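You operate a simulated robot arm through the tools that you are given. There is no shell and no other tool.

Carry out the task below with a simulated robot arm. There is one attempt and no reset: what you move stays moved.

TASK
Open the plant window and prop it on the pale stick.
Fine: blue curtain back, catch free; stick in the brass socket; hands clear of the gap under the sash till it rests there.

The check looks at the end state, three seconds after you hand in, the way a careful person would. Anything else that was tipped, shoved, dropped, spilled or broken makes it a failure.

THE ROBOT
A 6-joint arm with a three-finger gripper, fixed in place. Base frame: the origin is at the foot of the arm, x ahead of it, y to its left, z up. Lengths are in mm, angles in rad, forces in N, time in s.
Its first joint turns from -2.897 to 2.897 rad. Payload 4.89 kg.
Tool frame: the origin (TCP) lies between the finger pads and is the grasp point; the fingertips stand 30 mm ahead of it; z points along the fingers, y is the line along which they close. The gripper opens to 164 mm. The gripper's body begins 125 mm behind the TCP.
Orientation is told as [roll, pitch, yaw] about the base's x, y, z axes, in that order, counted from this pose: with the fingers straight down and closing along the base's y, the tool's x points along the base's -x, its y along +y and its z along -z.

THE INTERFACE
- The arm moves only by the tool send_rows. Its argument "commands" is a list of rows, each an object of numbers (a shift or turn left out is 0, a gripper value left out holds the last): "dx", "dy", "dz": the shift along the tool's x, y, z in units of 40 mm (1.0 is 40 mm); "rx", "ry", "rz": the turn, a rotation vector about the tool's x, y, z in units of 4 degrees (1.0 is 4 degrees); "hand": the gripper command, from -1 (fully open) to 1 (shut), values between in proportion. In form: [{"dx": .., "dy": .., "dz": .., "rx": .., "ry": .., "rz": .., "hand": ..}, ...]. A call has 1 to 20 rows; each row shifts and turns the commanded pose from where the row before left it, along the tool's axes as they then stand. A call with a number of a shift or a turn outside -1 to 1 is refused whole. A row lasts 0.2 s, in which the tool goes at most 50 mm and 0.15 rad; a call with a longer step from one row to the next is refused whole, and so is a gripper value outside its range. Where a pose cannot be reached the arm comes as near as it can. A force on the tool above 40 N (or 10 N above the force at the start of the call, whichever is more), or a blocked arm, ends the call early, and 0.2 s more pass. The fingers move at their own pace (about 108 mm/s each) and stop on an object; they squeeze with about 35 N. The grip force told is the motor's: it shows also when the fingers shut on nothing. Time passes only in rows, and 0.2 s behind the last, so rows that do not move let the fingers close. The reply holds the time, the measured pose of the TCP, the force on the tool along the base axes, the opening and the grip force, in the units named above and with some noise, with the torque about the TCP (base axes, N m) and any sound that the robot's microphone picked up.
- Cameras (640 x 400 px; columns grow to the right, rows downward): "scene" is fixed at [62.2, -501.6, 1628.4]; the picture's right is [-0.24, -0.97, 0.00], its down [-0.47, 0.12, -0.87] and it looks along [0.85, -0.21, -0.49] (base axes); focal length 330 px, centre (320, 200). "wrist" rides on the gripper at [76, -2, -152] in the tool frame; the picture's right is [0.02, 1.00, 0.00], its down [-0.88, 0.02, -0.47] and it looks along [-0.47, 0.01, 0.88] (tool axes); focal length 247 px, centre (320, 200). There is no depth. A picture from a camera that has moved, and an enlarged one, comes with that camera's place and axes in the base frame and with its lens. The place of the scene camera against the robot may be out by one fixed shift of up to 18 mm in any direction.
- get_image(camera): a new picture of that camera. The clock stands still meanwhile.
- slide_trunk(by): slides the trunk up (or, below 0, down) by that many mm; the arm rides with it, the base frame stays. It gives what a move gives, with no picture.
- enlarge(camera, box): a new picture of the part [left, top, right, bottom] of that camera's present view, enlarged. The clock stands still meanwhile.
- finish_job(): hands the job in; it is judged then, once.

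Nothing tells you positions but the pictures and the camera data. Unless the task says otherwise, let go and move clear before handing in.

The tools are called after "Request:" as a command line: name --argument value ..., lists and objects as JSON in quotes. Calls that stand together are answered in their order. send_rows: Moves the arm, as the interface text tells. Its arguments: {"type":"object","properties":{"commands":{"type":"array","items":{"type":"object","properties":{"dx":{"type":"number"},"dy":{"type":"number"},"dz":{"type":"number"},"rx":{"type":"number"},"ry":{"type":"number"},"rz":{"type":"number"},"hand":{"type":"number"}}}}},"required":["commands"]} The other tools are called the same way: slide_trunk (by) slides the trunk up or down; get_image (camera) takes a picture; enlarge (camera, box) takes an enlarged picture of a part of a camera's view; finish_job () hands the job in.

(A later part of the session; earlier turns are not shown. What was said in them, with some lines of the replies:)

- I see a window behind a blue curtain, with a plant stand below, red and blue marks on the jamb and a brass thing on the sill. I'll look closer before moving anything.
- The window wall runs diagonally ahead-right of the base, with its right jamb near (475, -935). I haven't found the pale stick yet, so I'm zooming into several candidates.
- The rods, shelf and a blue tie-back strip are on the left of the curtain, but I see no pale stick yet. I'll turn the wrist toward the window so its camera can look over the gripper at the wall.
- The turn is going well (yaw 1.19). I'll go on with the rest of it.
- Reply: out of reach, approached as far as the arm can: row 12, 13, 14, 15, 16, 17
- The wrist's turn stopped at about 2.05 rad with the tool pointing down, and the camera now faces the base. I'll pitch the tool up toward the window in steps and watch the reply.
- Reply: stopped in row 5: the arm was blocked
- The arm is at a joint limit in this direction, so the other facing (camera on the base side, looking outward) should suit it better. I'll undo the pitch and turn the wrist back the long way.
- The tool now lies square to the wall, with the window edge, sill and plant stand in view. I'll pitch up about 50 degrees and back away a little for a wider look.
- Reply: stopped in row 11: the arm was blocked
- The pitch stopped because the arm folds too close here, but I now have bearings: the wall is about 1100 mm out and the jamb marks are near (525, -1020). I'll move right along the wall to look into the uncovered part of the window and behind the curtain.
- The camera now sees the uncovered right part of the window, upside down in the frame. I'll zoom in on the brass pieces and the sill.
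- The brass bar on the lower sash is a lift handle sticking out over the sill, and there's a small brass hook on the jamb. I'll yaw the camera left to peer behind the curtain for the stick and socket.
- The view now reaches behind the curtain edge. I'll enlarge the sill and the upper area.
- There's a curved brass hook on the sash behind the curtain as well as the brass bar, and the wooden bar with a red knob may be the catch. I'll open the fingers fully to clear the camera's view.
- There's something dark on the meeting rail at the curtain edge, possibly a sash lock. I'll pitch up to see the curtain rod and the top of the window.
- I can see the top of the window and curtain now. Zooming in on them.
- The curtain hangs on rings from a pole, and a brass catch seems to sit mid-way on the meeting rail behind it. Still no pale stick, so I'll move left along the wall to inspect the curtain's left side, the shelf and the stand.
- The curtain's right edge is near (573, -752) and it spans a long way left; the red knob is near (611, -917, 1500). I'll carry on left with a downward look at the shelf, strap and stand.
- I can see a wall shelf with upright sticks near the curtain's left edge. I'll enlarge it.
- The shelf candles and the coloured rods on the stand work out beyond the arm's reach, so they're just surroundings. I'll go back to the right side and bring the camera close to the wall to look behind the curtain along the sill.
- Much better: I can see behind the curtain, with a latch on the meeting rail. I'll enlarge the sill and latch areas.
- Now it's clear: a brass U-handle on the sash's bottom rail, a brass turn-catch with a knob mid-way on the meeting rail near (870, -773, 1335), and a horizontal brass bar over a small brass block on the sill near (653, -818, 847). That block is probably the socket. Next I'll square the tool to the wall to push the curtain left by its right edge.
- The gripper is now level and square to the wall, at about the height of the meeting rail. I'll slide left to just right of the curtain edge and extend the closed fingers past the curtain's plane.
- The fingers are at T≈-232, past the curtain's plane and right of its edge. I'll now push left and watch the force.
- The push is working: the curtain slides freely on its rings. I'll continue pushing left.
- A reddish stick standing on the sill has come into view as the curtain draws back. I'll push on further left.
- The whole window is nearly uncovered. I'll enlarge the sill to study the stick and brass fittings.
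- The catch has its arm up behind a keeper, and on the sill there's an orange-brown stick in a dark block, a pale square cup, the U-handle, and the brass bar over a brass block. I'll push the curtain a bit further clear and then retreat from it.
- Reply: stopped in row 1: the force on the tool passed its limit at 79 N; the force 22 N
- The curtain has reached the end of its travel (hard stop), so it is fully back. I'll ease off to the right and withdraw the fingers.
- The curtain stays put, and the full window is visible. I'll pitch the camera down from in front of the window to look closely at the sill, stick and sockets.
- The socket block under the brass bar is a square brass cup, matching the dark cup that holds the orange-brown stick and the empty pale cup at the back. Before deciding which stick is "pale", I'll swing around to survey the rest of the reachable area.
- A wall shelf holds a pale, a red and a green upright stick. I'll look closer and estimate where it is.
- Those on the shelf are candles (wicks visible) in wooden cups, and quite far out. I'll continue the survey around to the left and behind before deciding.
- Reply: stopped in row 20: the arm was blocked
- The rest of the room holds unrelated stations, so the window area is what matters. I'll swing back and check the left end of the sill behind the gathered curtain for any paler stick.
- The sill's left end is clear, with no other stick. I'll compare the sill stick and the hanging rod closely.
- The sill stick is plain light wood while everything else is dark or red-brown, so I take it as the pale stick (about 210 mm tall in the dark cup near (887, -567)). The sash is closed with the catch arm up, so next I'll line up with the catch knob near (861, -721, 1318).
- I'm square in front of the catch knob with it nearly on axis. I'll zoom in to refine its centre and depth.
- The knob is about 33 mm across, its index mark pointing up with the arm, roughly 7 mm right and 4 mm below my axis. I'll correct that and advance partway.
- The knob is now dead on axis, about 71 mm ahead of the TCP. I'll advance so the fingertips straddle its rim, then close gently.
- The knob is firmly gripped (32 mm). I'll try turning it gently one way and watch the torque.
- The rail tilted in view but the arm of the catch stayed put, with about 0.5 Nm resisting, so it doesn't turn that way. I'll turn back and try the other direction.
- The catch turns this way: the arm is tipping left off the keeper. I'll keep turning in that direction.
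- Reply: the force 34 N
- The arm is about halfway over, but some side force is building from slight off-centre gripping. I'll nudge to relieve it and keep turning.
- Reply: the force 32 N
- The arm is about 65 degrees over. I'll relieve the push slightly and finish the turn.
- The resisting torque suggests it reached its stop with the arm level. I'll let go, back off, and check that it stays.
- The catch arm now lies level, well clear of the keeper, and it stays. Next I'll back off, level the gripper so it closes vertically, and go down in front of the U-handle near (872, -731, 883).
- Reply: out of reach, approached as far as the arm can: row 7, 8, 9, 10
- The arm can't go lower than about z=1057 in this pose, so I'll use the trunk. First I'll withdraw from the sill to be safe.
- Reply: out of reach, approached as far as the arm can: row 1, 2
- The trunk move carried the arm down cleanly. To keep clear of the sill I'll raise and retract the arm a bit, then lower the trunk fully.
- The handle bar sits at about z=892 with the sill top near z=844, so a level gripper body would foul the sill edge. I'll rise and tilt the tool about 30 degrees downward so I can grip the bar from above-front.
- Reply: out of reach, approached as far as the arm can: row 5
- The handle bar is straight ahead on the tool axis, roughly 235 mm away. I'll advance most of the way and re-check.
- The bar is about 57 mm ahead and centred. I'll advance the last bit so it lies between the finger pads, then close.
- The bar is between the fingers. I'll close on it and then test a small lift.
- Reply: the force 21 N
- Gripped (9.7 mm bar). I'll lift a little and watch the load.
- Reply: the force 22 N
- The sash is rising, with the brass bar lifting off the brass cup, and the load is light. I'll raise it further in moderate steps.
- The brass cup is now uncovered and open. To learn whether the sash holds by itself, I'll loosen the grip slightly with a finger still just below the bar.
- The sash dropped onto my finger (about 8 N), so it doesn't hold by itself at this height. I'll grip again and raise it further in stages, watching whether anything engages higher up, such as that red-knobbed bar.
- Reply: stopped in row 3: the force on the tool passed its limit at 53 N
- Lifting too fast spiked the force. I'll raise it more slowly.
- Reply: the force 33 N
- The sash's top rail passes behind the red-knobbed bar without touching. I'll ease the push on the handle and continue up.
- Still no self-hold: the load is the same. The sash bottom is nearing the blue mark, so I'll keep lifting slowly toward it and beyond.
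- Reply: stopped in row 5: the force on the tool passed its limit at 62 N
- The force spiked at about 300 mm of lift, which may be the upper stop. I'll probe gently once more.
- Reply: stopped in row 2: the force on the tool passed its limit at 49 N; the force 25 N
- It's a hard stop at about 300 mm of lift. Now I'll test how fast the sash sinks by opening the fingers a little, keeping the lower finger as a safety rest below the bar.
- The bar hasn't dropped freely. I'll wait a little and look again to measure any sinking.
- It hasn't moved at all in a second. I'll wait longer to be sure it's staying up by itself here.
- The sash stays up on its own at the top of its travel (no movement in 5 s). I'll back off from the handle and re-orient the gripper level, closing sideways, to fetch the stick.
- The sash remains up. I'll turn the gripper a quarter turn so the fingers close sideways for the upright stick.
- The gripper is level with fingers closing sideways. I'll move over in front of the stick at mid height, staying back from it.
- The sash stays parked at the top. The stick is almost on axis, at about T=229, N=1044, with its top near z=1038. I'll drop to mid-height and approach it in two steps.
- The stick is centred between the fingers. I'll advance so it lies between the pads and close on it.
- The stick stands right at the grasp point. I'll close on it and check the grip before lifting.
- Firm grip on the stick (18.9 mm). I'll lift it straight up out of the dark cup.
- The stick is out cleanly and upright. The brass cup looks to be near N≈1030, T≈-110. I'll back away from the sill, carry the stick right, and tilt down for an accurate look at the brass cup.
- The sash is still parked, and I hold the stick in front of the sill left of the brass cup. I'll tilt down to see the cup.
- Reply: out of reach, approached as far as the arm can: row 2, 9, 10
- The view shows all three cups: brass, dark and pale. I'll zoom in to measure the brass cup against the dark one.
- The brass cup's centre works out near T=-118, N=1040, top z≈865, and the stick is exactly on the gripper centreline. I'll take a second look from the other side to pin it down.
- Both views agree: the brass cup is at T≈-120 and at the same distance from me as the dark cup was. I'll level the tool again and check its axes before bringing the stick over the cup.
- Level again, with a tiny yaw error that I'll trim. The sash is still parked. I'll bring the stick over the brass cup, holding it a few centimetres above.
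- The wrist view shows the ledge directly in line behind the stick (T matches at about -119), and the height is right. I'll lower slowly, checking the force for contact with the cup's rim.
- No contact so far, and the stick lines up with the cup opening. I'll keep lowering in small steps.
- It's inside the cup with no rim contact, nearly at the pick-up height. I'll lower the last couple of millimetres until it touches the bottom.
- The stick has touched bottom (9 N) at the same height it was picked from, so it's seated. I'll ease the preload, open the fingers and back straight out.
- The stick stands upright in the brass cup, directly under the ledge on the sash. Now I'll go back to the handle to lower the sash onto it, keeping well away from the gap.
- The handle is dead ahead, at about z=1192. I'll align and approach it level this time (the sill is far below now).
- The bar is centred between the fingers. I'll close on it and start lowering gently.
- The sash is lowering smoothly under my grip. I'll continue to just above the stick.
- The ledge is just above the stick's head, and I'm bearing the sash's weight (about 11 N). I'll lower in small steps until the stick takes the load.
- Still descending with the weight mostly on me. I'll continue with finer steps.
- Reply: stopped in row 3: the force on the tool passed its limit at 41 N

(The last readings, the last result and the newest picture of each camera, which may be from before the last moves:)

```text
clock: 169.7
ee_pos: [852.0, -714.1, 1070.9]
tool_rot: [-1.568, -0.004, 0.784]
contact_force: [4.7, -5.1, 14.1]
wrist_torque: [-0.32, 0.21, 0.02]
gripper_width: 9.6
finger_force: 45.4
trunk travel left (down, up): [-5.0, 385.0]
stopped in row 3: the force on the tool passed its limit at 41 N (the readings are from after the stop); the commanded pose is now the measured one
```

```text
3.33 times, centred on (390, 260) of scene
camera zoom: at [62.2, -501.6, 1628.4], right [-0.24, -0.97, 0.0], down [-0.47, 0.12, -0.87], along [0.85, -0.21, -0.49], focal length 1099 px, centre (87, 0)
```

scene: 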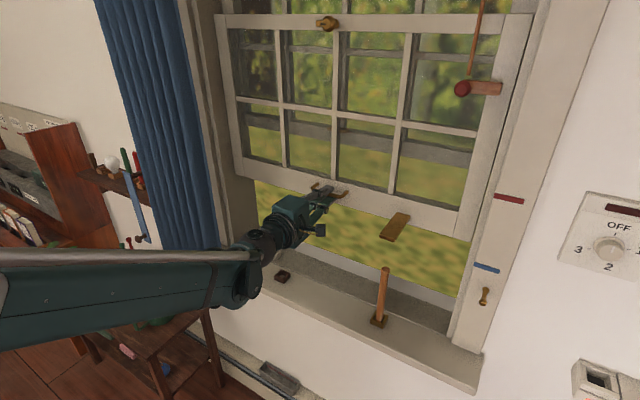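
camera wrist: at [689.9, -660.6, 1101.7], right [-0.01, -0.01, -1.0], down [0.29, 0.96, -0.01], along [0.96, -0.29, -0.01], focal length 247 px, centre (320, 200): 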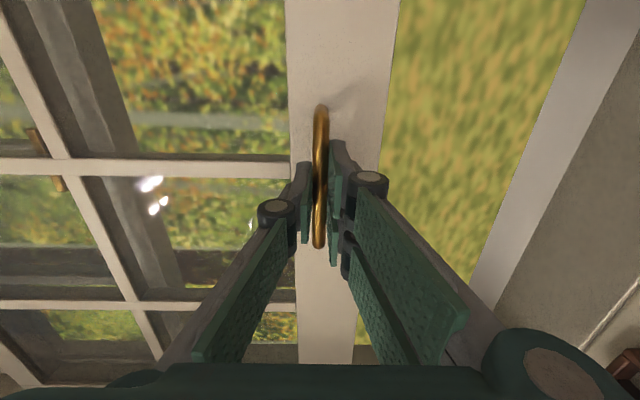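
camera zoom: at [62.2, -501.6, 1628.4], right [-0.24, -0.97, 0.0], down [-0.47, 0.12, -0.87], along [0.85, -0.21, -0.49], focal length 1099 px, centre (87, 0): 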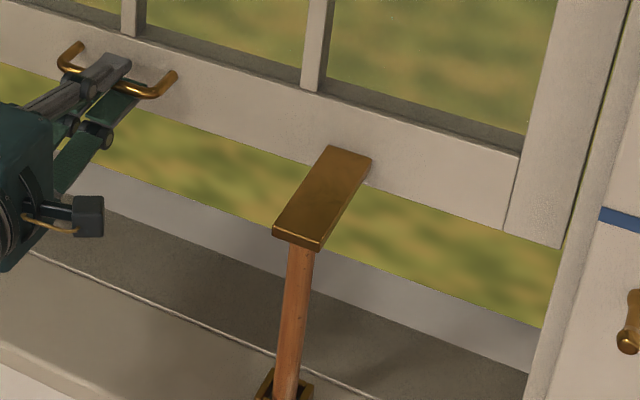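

The ledge has met the stick: the load flipped sign at the height I predicted. I'll ease off the extra push, release the handle, and withdraw straight back.

Request:
send_rows --commands '[{"dy": -0.02}, {"dz": 0}, {"hand": 0.5}, {"dz": 0}, {"dz": 0}]'

Request:
enlarge --camera "wrist" --box '[220, 60, 420, 260]'

Request:
enlarge --camera "scene" --box '[350, 200, 430, 320]'

```text
clock: 170.8
ee_pos: [850.5, -714.8, 1069.8]
tool_rot: [-1.57, -0.003, 0.783]
contact_force: [0.7, -0.4, -0.4]
wrist_torque: [-0.01, 0.01, -0.01]
gripper_width: 41.0
finger_force: 0.1
trunk travel left (down, up): [-5.0, 385.0]
```

```text
2.00 times, centred on (320, 160) of wrist
camera zoom: at [690.2, -660.8, 1072.3], right [-0.01, -0.01, -1.0], down [0.29, 0.96, -0.02], along [0.96, -0.29, -0.01], focal length 494 px, centre (320, 280)
```

zoom: 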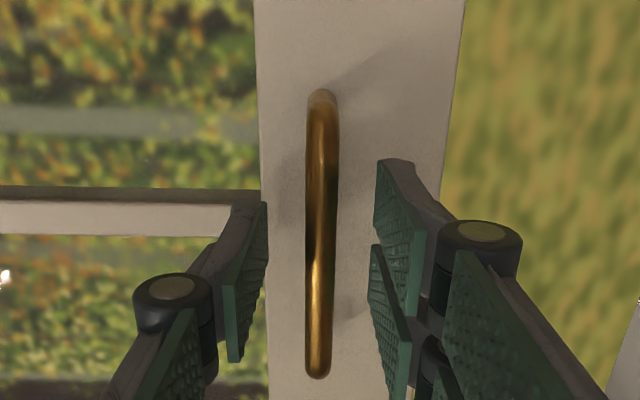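

```text
3.33 times, centred on (390, 260) of scene
camera zoom: at [62.2, -501.6, 1628.4], right [-0.24, -0.97, 0.0], down [-0.47, 0.12, -0.87], along [0.85, -0.21, -0.49], focal length 1099 px, centre (87, 0)
```

zoom: 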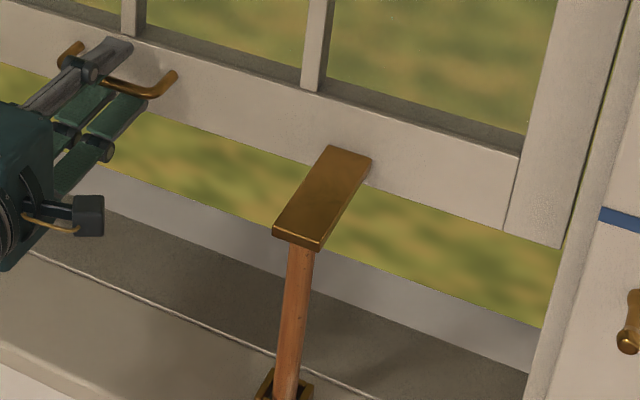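

The sash rests on the stick with no load on me. I'll back out from the handle and move clear.

Request:
send_rows --commands '[{"dz": -0.5}, {"dz": -1}, {"dz": -1}, {"dz": -1}, {"dz": -1}, {"dz": -0.8}, {"dz": 0}, {"dy": -1}, {"dy": -1}, {"dy": -1}, {"dz": 0}]'

Request:
get_image --camera "scene"

Request:
get_image --camera "wrist"

```text
clock: 173.2
ee_pos: [704.3, -564.1, 1190.5]
tool_rot: [-1.57, -0.004, 0.782]
contact_force: [0.1, -0.1, -0.2]
wrist_torque: [-0.01, -0.05, -0.01]
gripper_width: 41.3
finger_force: 0.0
trunk travel left (down, up): [-5.0, 385.0]
```

```text
taken
```

scene: 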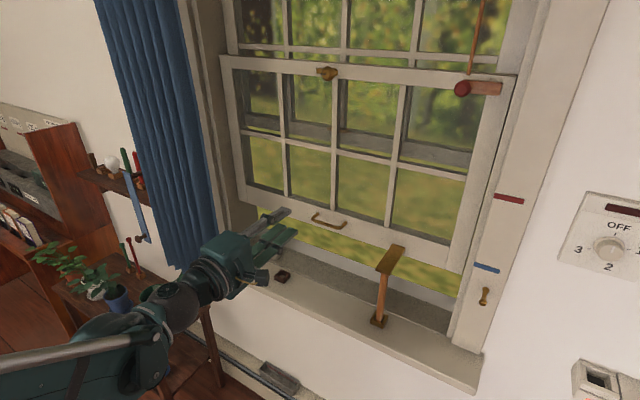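

```text
taken
camera wrist: at [542.9, -511.3, 1192.4], right [-0.01, -0.01, -1.0], down [0.29, 0.96, -0.02], along [0.96, -0.29, -0.01], focal length 247 px, centre (320, 200)
```

wrist: 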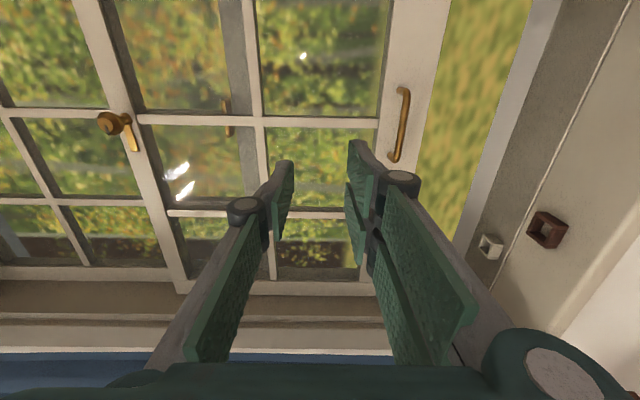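

The window is open and propped. I'll inspect the stick, socket, ledge and catch closely, and withdraw the arm a bit further.

Request:
send_rows --commands '[{"dy": -1}, {"dy": -1}, {"dz": -1}, {"dz": -1}, {"dz": 0}]'

Request:
enlarge --camera "scene" --box '[345, 230, 445, 340]'

Request:
enlarge --camera "scene" --box '[290, 40, 380, 110]'

Request:
get_image --camera "scene"

```text
clock: 174.4
ee_pos: [647.1, -506.9, 1269.1]
tool_rot: [-1.568, -0.002, 0.783]
contact_force: [0.5, -0.3, -0.8]
wrist_torque: [-0.07, -0.07, -0.02]
gripper_width: 40.8
finger_force: 0.0
trunk travel left (down, up): [-5.0, 385.0]
```

```text
3.64 times, centred on (395, 285) of scene
camera zoom: at [62.2, -501.6, 1628.4], right [-0.24, -0.97, 0.0], down [-0.47, 0.12, -0.87], along [0.85, -0.21, -0.49], focal length 1199 px, centre (47, -109)
```

zoom: 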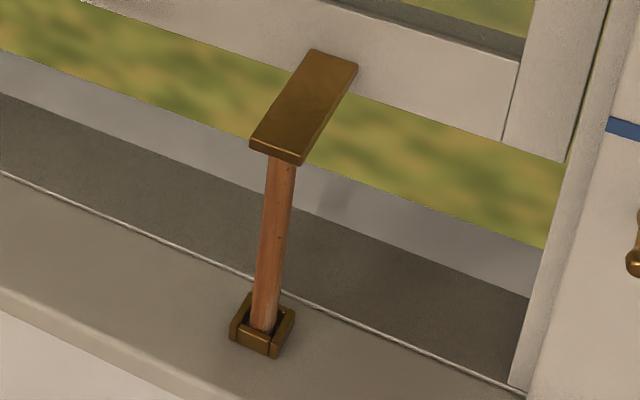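

```text
5.71 times, centred on (335, 75) of scene
camera zoom: at [62.2, -501.6, 1628.4], right [-0.24, -0.97, 0.0], down [-0.47, 0.12, -0.87], along [0.85, -0.21, -0.49], focal length 1884 px, centre (234, 914)
```

zoom: 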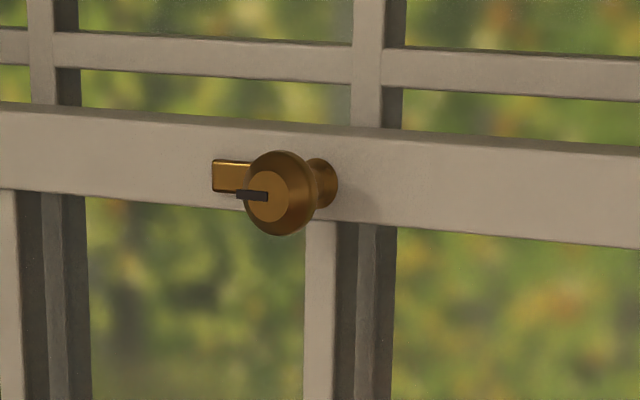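

```text
taken
```

scene: 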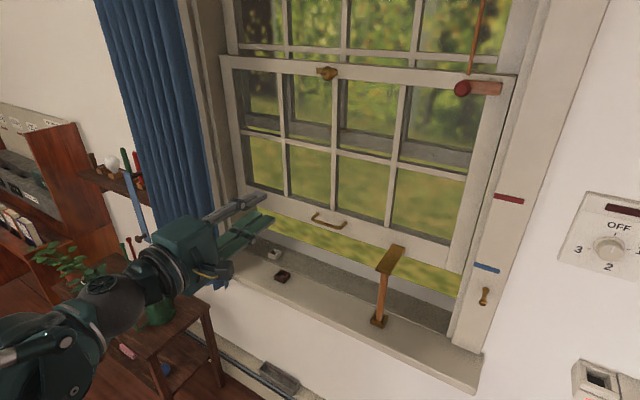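

The stick is upright in the brass cup, the ledge rests on its head, the catch arm is level and free, and the curtain is at the end of its travel. I'll withdraw a little more and do a final check that nothing drifts and that everything else is undisturbed.

Request:
send_rows --commands '[{"dy": -1}, {"dy": -1}, {"dx": 1}, {"dx": 1}, {"dx": 1}, {"dx": 1}, {"dz": 0}, {"dz": 0}, {"dz": 0}, {"dz": 0}, {"dz": 0}, {"dz": 0}, {"dz": 0}, {"dz": 0}]'

Request:
get_image --camera "scene"

Request:
get_image --camera "wrist"

```text
clock: 177.4
ee_pos: [539.6, -626.4, 1351.6]
tool_rot: [-1.569, -0.003, 0.786]
contact_force: [0.4, -0.1, -0.4]
wrist_torque: [0.01, 0.02, 0.01]
gripper_width: 40.8
finger_force: 0.1
trunk travel left (down, up): [-5.0, 385.0]
```

```text
taken
```

scene: 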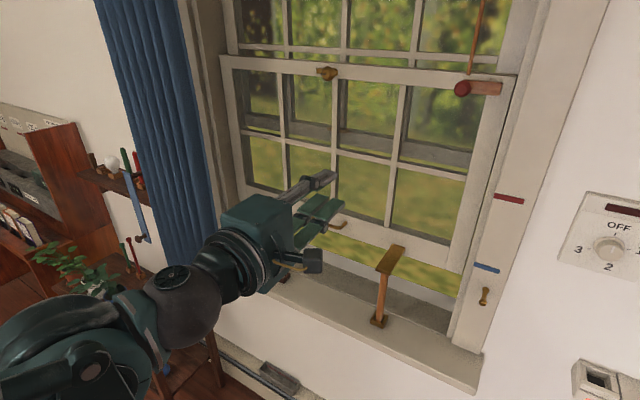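

```text
taken
camera wrist: at [378.0, -573.0, 1353.4], right [-0.01, -0.01, -1.0], down [0.29, 0.96, -0.02], along [0.96, -0.29, -0.01], focal length 247 px, centre (320, 200)
```

wrist: 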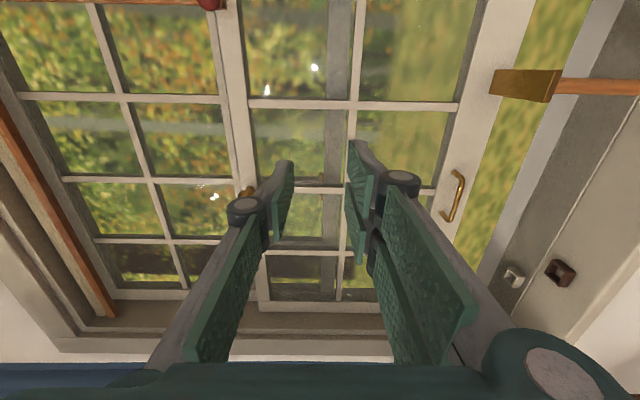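

Nothing has moved: the sash rests steadily on the stick in the brass cup, the catch is free, the curtain is back, and the arm is clear. Handing in.

Request:
finish_job

```text
The job is handed in.
```

I opened the window and propped it on the stick in the brass socket. In the last pictures nothing had moved, and the arm was clear of the window. I've handed it in, but no verdict has come back yet.

- **Curtain:** I pushed the blue curtain left until it hit a hard stop, and it stayed there. At that stop its edge still hangs in front of about the left 125 mm of the window. The blue strap further left looked out of reach, so I left it alone.
- **Catch:** I turned the brass catch on the middle rail to level, and it stayed clear of its keeper.
- **Stick:** I used the light wood stick that stood in the dark cup on the sill. It looks more tan than truly pale. The only paler one I saw was a cream candle on the wall shelf, which I ruled out as a candle that looked too far to reach.
- **Sash:** It stayed up unaided at the top of its travel (about 300 mm). I set the stick in the socket while it was up there, then lowered the sash by its handle until the brass ledge on it rested on the stick. The gripper stayed out of the gap under the sash throughout.

I saw nothing else tipped or shifted, though the arm partly hid the plant stand in the last scene picture.
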